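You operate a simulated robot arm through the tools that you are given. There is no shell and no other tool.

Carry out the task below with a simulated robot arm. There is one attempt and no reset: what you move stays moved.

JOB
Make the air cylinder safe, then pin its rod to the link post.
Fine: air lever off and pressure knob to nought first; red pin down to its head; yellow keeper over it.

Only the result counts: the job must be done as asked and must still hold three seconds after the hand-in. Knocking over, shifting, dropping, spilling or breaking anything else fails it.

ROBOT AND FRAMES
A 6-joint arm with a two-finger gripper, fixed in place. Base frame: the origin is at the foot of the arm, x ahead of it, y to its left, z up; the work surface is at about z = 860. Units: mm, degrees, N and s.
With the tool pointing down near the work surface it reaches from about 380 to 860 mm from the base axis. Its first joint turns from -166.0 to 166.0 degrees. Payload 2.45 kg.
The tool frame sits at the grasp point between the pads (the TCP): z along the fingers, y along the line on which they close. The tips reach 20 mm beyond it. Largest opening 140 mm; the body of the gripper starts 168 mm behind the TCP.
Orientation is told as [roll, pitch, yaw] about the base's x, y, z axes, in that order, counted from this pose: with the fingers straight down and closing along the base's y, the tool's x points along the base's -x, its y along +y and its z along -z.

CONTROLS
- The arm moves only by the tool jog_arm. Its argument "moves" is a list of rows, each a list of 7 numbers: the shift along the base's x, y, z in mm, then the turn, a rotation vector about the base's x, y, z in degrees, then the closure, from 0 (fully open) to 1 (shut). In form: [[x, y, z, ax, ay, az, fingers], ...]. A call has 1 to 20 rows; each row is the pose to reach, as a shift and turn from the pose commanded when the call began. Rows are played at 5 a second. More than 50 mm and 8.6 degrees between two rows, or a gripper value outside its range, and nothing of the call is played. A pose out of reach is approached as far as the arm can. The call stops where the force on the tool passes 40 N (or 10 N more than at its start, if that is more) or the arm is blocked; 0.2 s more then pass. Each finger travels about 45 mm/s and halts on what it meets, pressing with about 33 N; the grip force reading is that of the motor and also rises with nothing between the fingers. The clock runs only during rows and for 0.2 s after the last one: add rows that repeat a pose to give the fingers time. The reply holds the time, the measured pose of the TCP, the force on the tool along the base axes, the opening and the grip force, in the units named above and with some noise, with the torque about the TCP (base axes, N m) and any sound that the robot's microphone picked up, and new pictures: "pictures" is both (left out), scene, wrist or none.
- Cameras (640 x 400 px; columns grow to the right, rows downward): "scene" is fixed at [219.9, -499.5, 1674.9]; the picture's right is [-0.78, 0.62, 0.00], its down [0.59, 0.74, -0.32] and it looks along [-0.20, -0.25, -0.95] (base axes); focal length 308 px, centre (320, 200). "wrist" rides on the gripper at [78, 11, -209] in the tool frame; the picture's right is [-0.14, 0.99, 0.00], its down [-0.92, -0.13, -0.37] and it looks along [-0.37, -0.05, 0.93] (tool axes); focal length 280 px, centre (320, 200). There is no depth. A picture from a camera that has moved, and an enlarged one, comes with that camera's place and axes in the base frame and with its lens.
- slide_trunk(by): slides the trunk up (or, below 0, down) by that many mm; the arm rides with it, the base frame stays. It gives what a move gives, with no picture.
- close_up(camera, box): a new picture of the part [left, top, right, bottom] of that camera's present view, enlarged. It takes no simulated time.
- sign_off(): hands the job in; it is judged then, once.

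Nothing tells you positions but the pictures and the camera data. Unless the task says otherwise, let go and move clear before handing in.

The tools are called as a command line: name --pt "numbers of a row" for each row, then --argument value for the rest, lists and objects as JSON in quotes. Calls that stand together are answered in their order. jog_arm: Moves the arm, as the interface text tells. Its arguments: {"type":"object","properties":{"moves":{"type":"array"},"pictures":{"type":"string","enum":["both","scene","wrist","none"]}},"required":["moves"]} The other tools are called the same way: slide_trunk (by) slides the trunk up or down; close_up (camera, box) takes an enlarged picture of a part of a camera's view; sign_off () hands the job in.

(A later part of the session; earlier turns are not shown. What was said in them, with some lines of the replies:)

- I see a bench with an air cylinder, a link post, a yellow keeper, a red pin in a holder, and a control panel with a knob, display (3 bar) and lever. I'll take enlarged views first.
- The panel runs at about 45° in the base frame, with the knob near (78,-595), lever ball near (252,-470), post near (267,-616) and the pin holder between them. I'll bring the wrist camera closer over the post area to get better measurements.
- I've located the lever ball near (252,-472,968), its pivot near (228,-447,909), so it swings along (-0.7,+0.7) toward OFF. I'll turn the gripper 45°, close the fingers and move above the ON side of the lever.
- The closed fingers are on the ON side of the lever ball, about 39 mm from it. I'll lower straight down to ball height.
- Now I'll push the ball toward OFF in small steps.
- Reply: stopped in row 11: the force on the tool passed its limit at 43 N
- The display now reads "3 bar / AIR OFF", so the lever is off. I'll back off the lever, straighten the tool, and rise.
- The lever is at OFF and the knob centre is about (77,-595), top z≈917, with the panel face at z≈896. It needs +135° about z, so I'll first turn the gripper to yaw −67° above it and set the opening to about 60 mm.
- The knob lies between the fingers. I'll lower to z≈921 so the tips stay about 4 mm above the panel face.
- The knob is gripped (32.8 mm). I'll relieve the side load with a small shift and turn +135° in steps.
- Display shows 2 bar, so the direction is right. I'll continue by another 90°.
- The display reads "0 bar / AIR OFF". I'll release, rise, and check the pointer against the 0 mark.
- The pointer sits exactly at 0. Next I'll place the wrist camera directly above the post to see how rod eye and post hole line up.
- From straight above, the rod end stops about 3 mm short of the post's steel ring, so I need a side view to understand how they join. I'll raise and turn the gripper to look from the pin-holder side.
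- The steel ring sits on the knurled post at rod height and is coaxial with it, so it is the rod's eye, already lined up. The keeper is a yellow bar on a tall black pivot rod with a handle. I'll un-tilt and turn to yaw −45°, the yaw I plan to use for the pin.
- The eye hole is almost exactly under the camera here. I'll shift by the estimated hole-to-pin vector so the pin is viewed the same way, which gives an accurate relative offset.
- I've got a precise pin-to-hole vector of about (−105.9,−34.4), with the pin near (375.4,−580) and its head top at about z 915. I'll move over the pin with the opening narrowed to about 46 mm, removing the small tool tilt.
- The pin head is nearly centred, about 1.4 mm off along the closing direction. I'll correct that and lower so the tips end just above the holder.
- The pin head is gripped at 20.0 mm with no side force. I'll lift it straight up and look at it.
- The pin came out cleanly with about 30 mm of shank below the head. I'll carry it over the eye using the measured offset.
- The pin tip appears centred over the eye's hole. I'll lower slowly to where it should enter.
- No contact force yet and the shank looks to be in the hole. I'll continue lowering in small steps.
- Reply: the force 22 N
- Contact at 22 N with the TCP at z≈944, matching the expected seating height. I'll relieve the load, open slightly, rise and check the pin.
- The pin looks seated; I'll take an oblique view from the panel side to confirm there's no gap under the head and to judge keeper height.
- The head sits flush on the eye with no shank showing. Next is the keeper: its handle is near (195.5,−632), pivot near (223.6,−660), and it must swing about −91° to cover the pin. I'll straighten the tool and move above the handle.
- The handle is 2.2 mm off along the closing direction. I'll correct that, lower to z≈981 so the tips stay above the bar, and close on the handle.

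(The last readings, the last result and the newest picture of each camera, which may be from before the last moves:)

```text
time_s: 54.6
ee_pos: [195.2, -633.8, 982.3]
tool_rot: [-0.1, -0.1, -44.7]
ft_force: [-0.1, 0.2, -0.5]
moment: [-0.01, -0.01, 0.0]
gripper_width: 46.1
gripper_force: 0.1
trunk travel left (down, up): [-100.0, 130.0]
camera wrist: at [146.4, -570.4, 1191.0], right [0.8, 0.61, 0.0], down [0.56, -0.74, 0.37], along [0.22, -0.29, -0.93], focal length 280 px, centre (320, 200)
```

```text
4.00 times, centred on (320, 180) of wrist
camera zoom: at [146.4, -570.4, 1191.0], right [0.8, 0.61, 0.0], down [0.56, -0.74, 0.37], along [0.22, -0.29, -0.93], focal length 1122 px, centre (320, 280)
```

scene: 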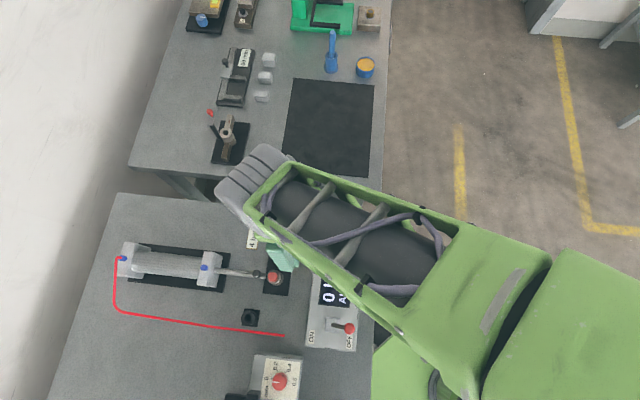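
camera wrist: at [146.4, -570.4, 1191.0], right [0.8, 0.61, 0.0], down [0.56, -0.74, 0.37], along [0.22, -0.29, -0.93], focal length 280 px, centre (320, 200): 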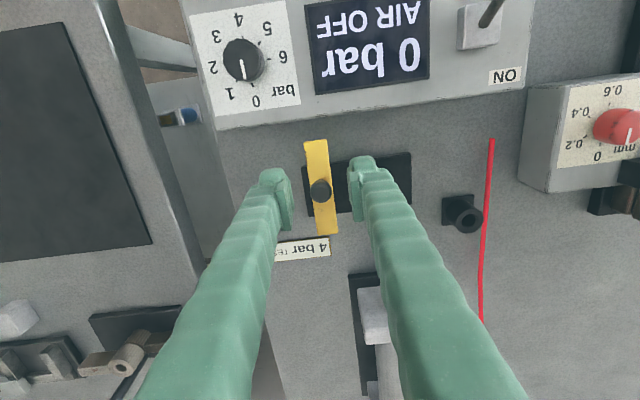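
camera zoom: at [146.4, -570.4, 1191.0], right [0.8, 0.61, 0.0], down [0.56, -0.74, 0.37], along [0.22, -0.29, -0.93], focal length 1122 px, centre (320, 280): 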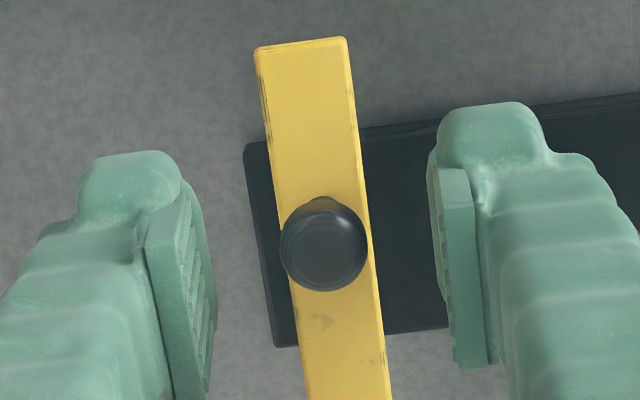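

The handle is centred between the pads. Closing on it now.

jog_arm --pt "0 0 0 0 0 0 0.75" --pt "0 0 0 0 0 0 0.85" --pt "0 0 0 0 0 0 1" --pt "0 0 0 0 0 0 1" --pt "0 0 0 0 0 0 1" --pictures "wrist"

```text
time_s: 55.8
ee_pos: [195.7, -633.8, 981.6]
tool_rot: [-0.1, -0.1, -44.9]
ft_force: [4.9, 4.1, -0.6]
moment: [0.03, -0.1, 0.0]
gripper_width: 16.5
gripper_force: 42.1
trunk travel left (down, up): [-100.0, 130.0]
camera wrist: at [147.0, -570.1, 1191.0], right [0.8, 0.61, 0.0], down [0.56, -0.74, 0.37], along [0.22, -0.29, -0.93], focal length 280 px, centre (320, 200)
```

wrist: 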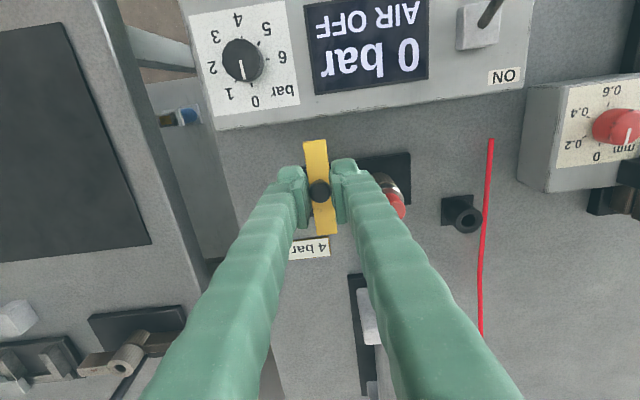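

Gripped (16.5 mm). I'll swing the keeper along its arc, turning the gripper with it; first 28° as a check.

jog_arm --pt "1.8 1.7 0 0 0 -3.5 1" --pt "3.6 3.2 0 0 0 -7 1" --pt "7.6 6 0 0 0 -14 1" --pt "11.9 8.2 0 0 0 -21 1" --pt "16.4 9.9 0 0 0 -28 1" --pt "16.4 9.9 0 0 0 -28 1" --pictures "both"

```text
time_s: 57.2
ee_pos: [212.2, -622.9, 982.7]
tool_rot: [-0.2, -0.1, -72.9]
ft_force: [-3.8, -2.4, -3.2]
moment: [0.11, 0.09, -0.14]
gripper_width: 16.6
gripper_force: 41.6
trunk travel left (down, up): [-100.0, 130.0]
camera wrist: at [198.0, -545.0, 1191.0], right [0.99, 0.16, 0.0], down [0.15, -0.92, 0.37], along [0.06, -0.37, -0.93], focal length 280 px, centre (320, 200)
```

scene: 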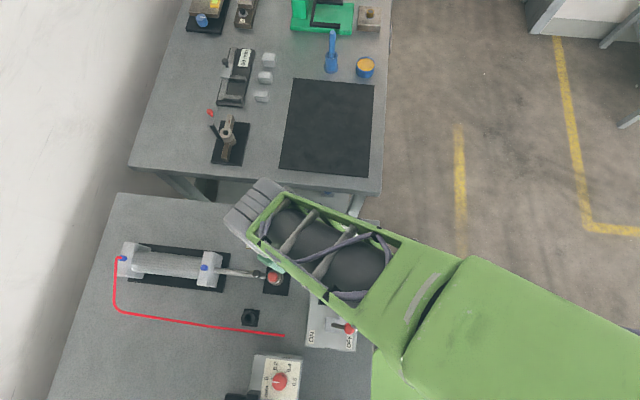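
wrist: 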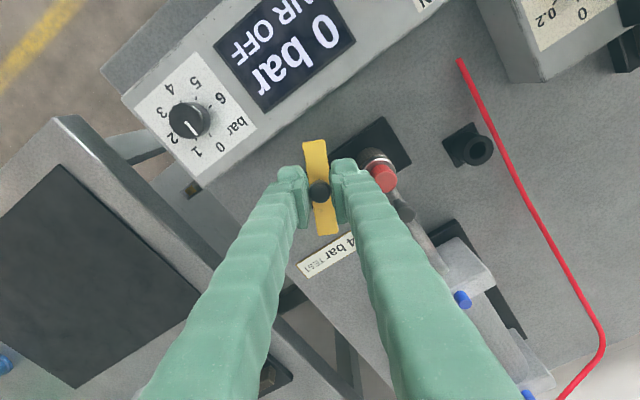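

The keeper follows with low forces. Continuing the swing to about 70°.

jog_arm --pt "4.7 1.15 0 0 0 -7 1" --pt "9.5 1.7 0 0 0 -14 1" --pt "14.35 1.67 0 0 0 -21 1" --pt "19.2 1.0 0 0 0 -28 1" --pt "23.85 -0.2 0 0 0 -35 1" --pt "28.4 -1.9 0 0 0 -42 1" --pt "28.4 -1.9 0 0 0 -42 1" --pictures "both"

close_up --camera "wrist" --box '[260, 120, 420, 240]'

```text
time_s: 58.8
ee_pos: [238.2, -624.2, 982.3]
tool_rot: [-0.1, -0.2, -114.9]
ft_force: [-4.2, -1.1, 1.6]
moment: [-0.15, 0.11, -0.15]
gripper_width: 16.8
gripper_force: 42.2
trunk travel left (down, up): [-100.0, 130.0]
camera wrist: at [282.2, -558.2, 1191.0], right [0.84, -0.54, 0.0], down [-0.5, -0.78, 0.37], along [-0.2, -0.31, -0.93], focal length 280 px, centre (320, 200)
```

scene: 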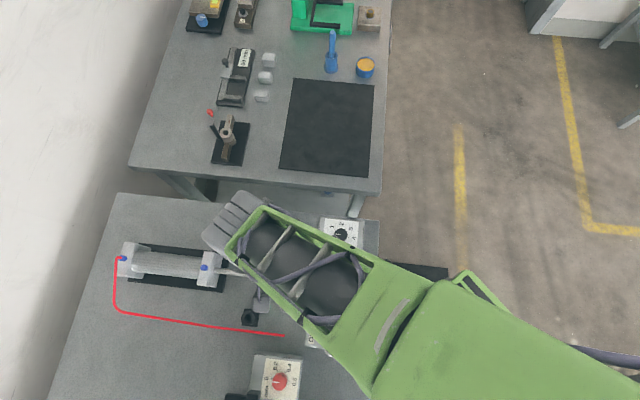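
wrist: 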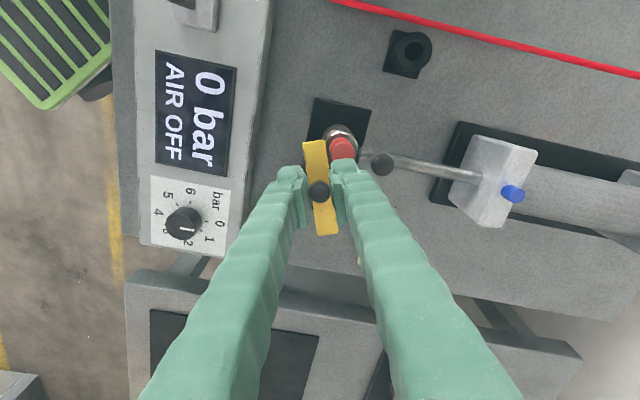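

```text
3.33 times, centred on (340, 180) of wrist
camera zoom: at [282.2, -558.2, 1191.0], right [0.84, -0.54, 0.0], down [-0.5, -0.78, 0.37], along [-0.2, -0.31, -0.93], focal length 935 px, centre (253, 267)
```

zoom: 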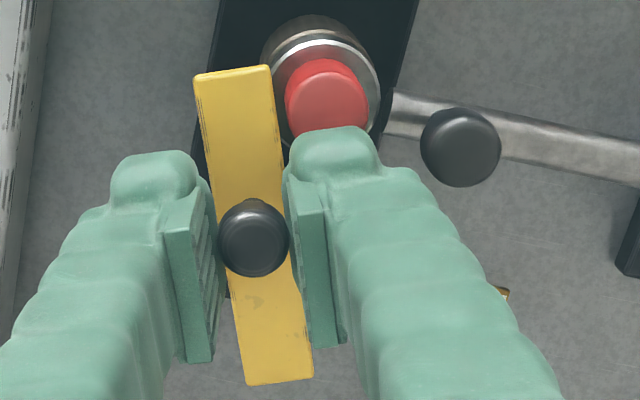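

The bar is about to pass over the head. I'll continue in finer steps, watching forces.

jog_arm --pt "2.2 -1.1 0 0 0 -3.5 1" --pt "4.3 -2.3 0 0 0 -7 1" --pt "6.3 -3.7 0 0 0 -10.5 1" --pt "8.2 -5.1 0 0 0 -14 1" --pt "8.2 -5.1 0 0 0 -14 1" --pictures "wrist"

close_up --camera "wrist" --box '[260, 120, 420, 240]'

```text
time_s: 60.0
ee_pos: [247.4, -630.7, 981.0]
tool_rot: [-0.1, 0.0, -128.9]
ft_force: [-0.6, 3.8, 0.0]
moment: [0.07, -0.01, -0.14]
gripper_width: 16.4
gripper_force: 42.1
trunk travel left (down, up): [-100.0, 130.0]
camera wrist: at [305.6, -575.9, 1191.1], right [0.69, -0.73, 0.0], down [-0.68, -0.64, 0.37], along [-0.27, -0.25, -0.93], focal length 280 px, centre (320, 200)
```

wrist: 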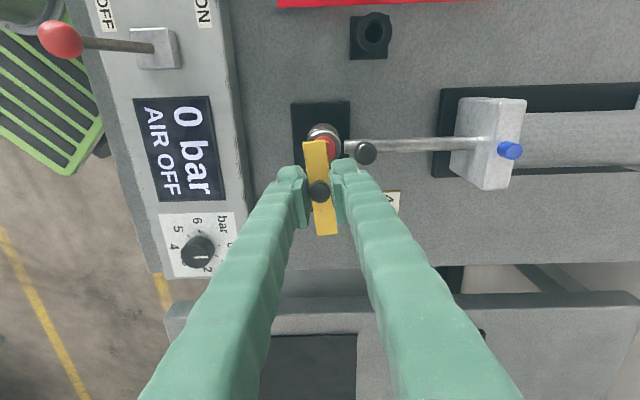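

```text
3.33 times, centred on (340, 180) of wrist
camera zoom: at [305.6, -575.9, 1191.1], right [0.69, -0.73, 0.0], down [-0.68, -0.64, 0.37], along [-0.27, -0.25, -0.93], focal length 935 px, centre (253, 267)
```

zoom: 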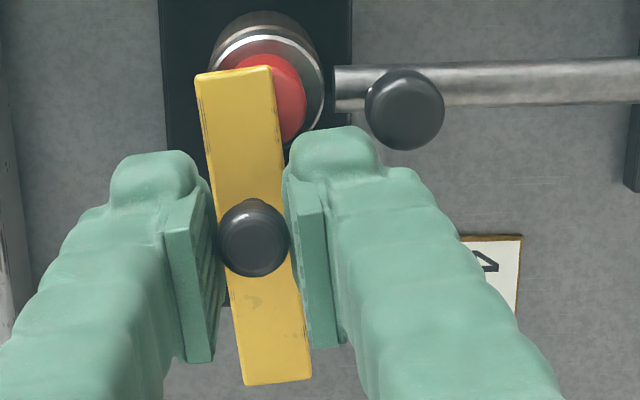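

jog_arm --pt "1.85 -1.6 0 0 0 -3.5 1" --pt "3.3 -3.0 0 0 0 -6.5 1" --pt "3.3 -3.0 0 0 0 -6.5 1" --pictures "both"

close_up --camera "wrist" --box '[260, 120, 420, 240]'

close_up --camera "scene" --box '[226, 240, 322, 300]'

```text
time_s: 60.8
ee_pos: [251.0, -632.7, 981.6]
tool_rot: [0.0, -0.1, -135.4]
ft_force: [-0.6, 4.7, 4.9]
moment: [0.12, -0.08, 0.02]
gripper_width: 16.7
gripper_force: 41.8
trunk travel left (down, up): [-100.0, 130.0]
camera wrist: at [314.6, -585.5, 1191.0], right [0.6, -0.8, 0.0], down [-0.74, -0.56, 0.37], along [-0.3, -0.22, -0.93], focal length 280 px, centre (320, 200)
```

scene: 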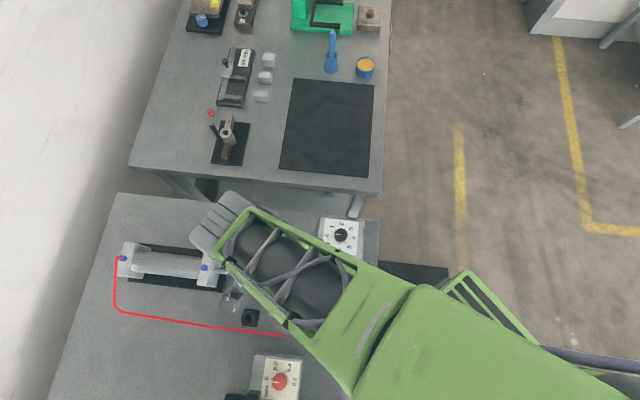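
wrist: 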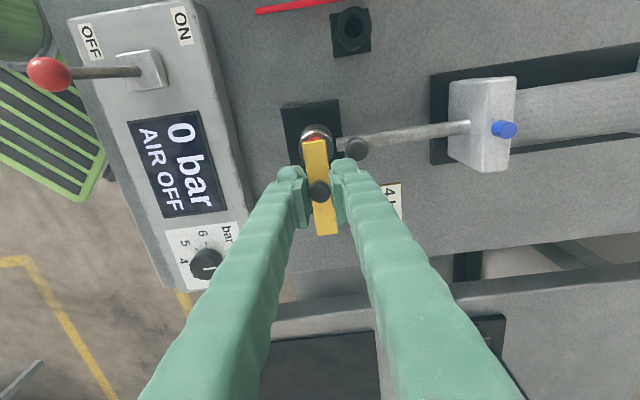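

```text
3.33 times, centred on (340, 180) of wrist
camera zoom: at [314.6, -585.5, 1191.0], right [0.6, -0.8, 0.0], down [-0.74, -0.56, 0.37], along [-0.3, -0.22, -0.93], focal length 935 px, centre (253, 267)
```

zoom: 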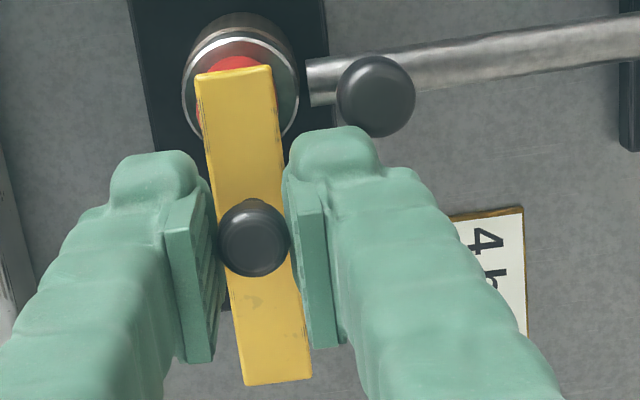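

```text
6.67 times, centred on (274, 270) of scene
camera zoom: at [219.9, -499.5, 1674.9], right [-0.78, 0.62, 0.0], down [0.59, 0.74, -0.32], along [-0.2, -0.25, -0.95], focal length 2053 px, centre (627, -267)
```

zoom: 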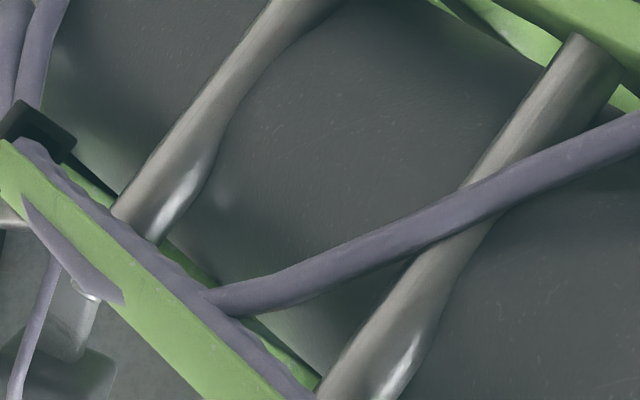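

The keeper bar is now centred over the pin head and extends past it. I'll open gently, rise straight up, and move clear.

jog_arm --pt "0 0 0 0 0 0 0.85" --pt "0 0 0 0 0 0 0.78" --pt "0 0 0 0 0 0 0.72" --pt "0 0 0 0 0 0 0.72" --pt "0 0 10 0 0 0 0.72" --pt "0 0 30 0 0 0 0.72" --pt "0 0 60 0 0 0 0.72" --pt "0 0 95 0 0 0 0.72" --pt "0 0 95 0 0 0 0.72" --pictures "both"

close_up --camera "wrist" --box '[260, 100, 380, 200]'

```text
time_s: 62.8
ee_pos: [250.5, -633.2, 1077.9]
tool_rot: [-0.1, -0.1, -135.3]
ft_force: [-0.2, 0.3, 1.2]
moment: [0.01, 0.0, -0.02]
gripper_width: 39.1
gripper_force: 0.1
trunk travel left (down, up): [-100.0, 130.0]
camera wrist: at [313.2, -585.1, 1285.7], right [0.6, -0.8, 0.0], down [-0.74, -0.56, 0.37], along [-0.3, -0.22, -0.93], focal length 280 px, centre (320, 200)
```

scene: 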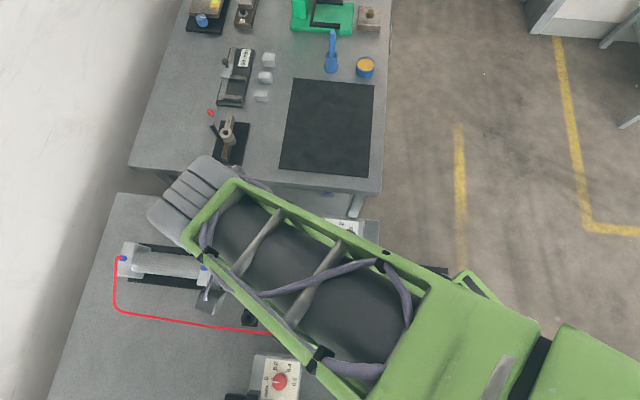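
wrist: 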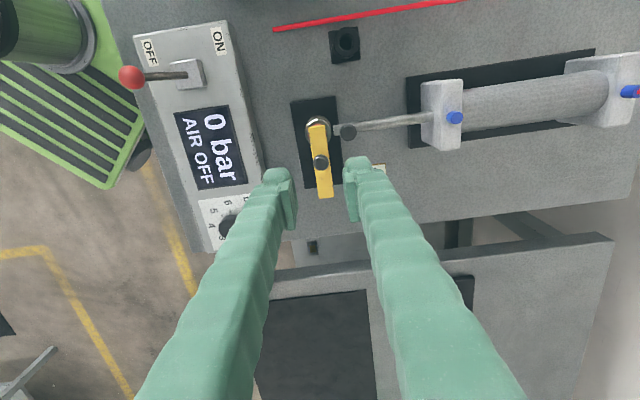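

```text
4.00 times, centred on (320, 150) of wrist
camera zoom: at [313.2, -585.1, 1285.7], right [0.6, -0.8, 0.0], down [-0.74, -0.56, 0.37], along [-0.3, -0.22, -0.93], focal length 1122 px, centre (320, 400)
```

zoom: 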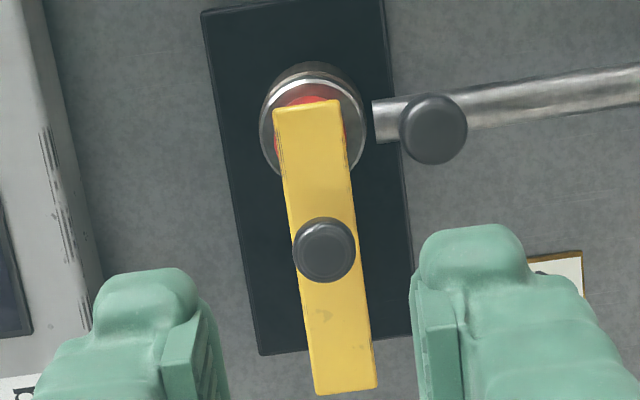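

The keeper stays over the pin. I'll retreat well clear so the fixed camera can confirm the final state.

jog_arm --pt "0 0 40 0 0 0 0.72" --pt "-10 0 80 0 0 0 0.6" --pt "-45 5 110 0 0 0 0.5" --pt "-90 5 120 0 0 0 0.5" --pt "-135 5 120 0 0 0 0.5" --pt "-180 5 120 0 0 0 0.5" --pt "-225 5 120 0 0 0 0.5" --pt "-265 0 120 0 0 0 0.5" --pt "-265 0 120 0 0 0 0.5" --pictures "both"

close_up --camera "scene" --box '[226, 240, 322, 300]'

close_up --camera "scene" --box '[220, 210, 380, 360]'

```text
time_s: 64.8
ee_pos: [-14.8, -634.2, 1199.0]
tool_rot: [0.1, -0.1, -135.4]
ft_force: [-0.4, -0.2, 0.9]
moment: [0.0, 0.0, -0.04]
gripper_width: 70.1
gripper_force: 0.0
trunk travel left (down, up): [-100.0, 130.0]
camera wrist: at [48.4, -586.2, 1408.0], right [0.6, -0.8, 0.0], down [-0.74, -0.56, 0.37], along [-0.3, -0.22, -0.93], focal length 280 px, centre (320, 200)
```

scene: 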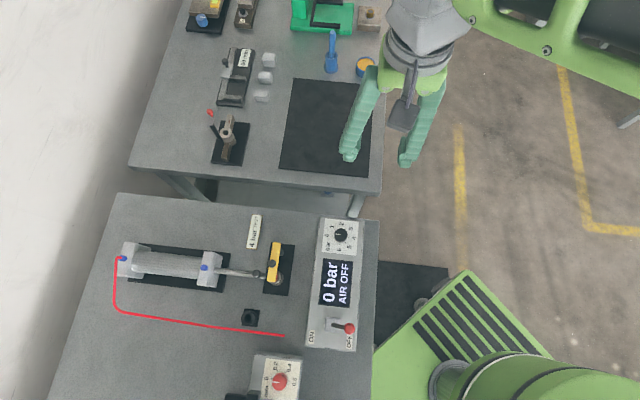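
wrist: 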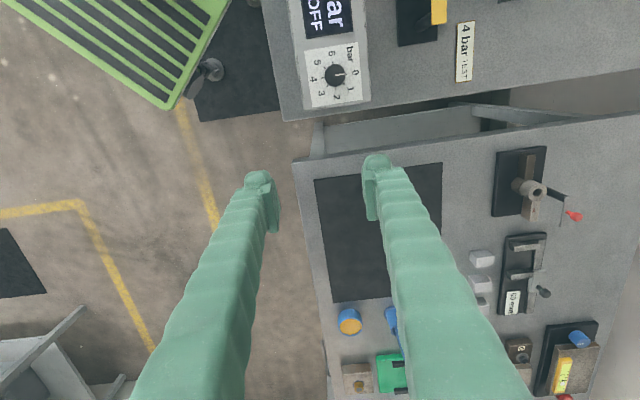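

```text
6.67 times, centred on (274, 270) of scene
camera zoom: at [219.9, -499.5, 1674.9], right [-0.78, 0.62, 0.0], down [0.59, 0.74, -0.32], along [-0.2, -0.25, -0.95], focal length 2053 px, centre (627, -267)
```

zoom: 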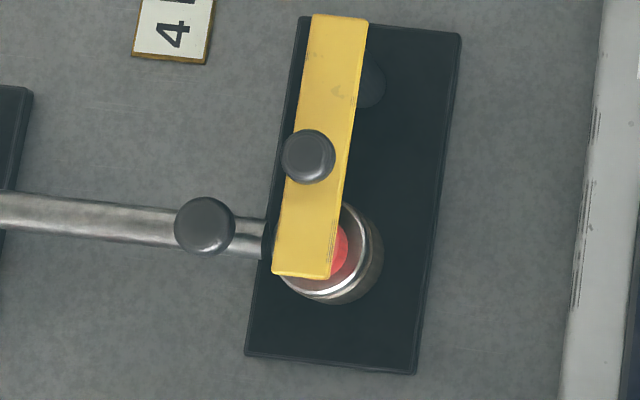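

```text
2.67 times, centred on (300, 285) of scene
camera zoom: at [219.9, -499.5, 1674.9], right [-0.78, 0.62, 0.0], down [0.59, 0.74, -0.32], along [-0.2, -0.25, -0.95], focal length 821 px, centre (373, -27)
```

zoom: 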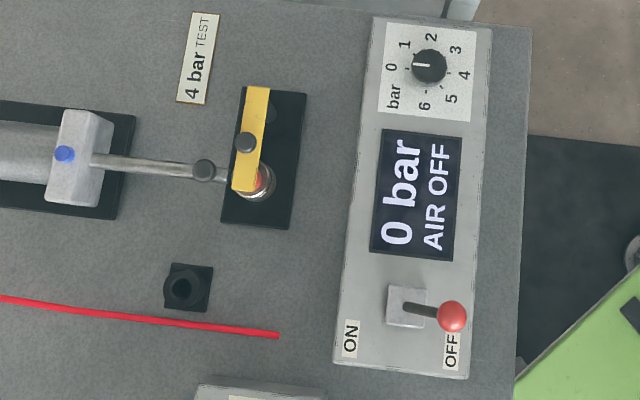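

The fixed camera shows the lever at OFF, the display at "0 bar / AIR OFF" and the knob at 0. The pin head is seated on the eye with the yellow keeper centred over it, and the arm is clear, so I'm handing in.

sign_off

```text
The job is handed in.
```

The air cylinder is safe and its rod is pinned to the link post. I've handed the job in, but the hand-in gave no verdict.

- **Air:** the lever is at OFF and the pressure knob points at 0. The display reads "0 bar / AIR OFF".
- **Pin:** the red pin is down to its head. It stopped at 22 N, and the close view showed the head resting on the rod's eye with no shank visible.
- **Keeper:** the yellow bar is centred over the pin head and reaches past it. It stayed in place when I let go.

I saw nothing else knocked over or shifted. The arm is clear of the bench.
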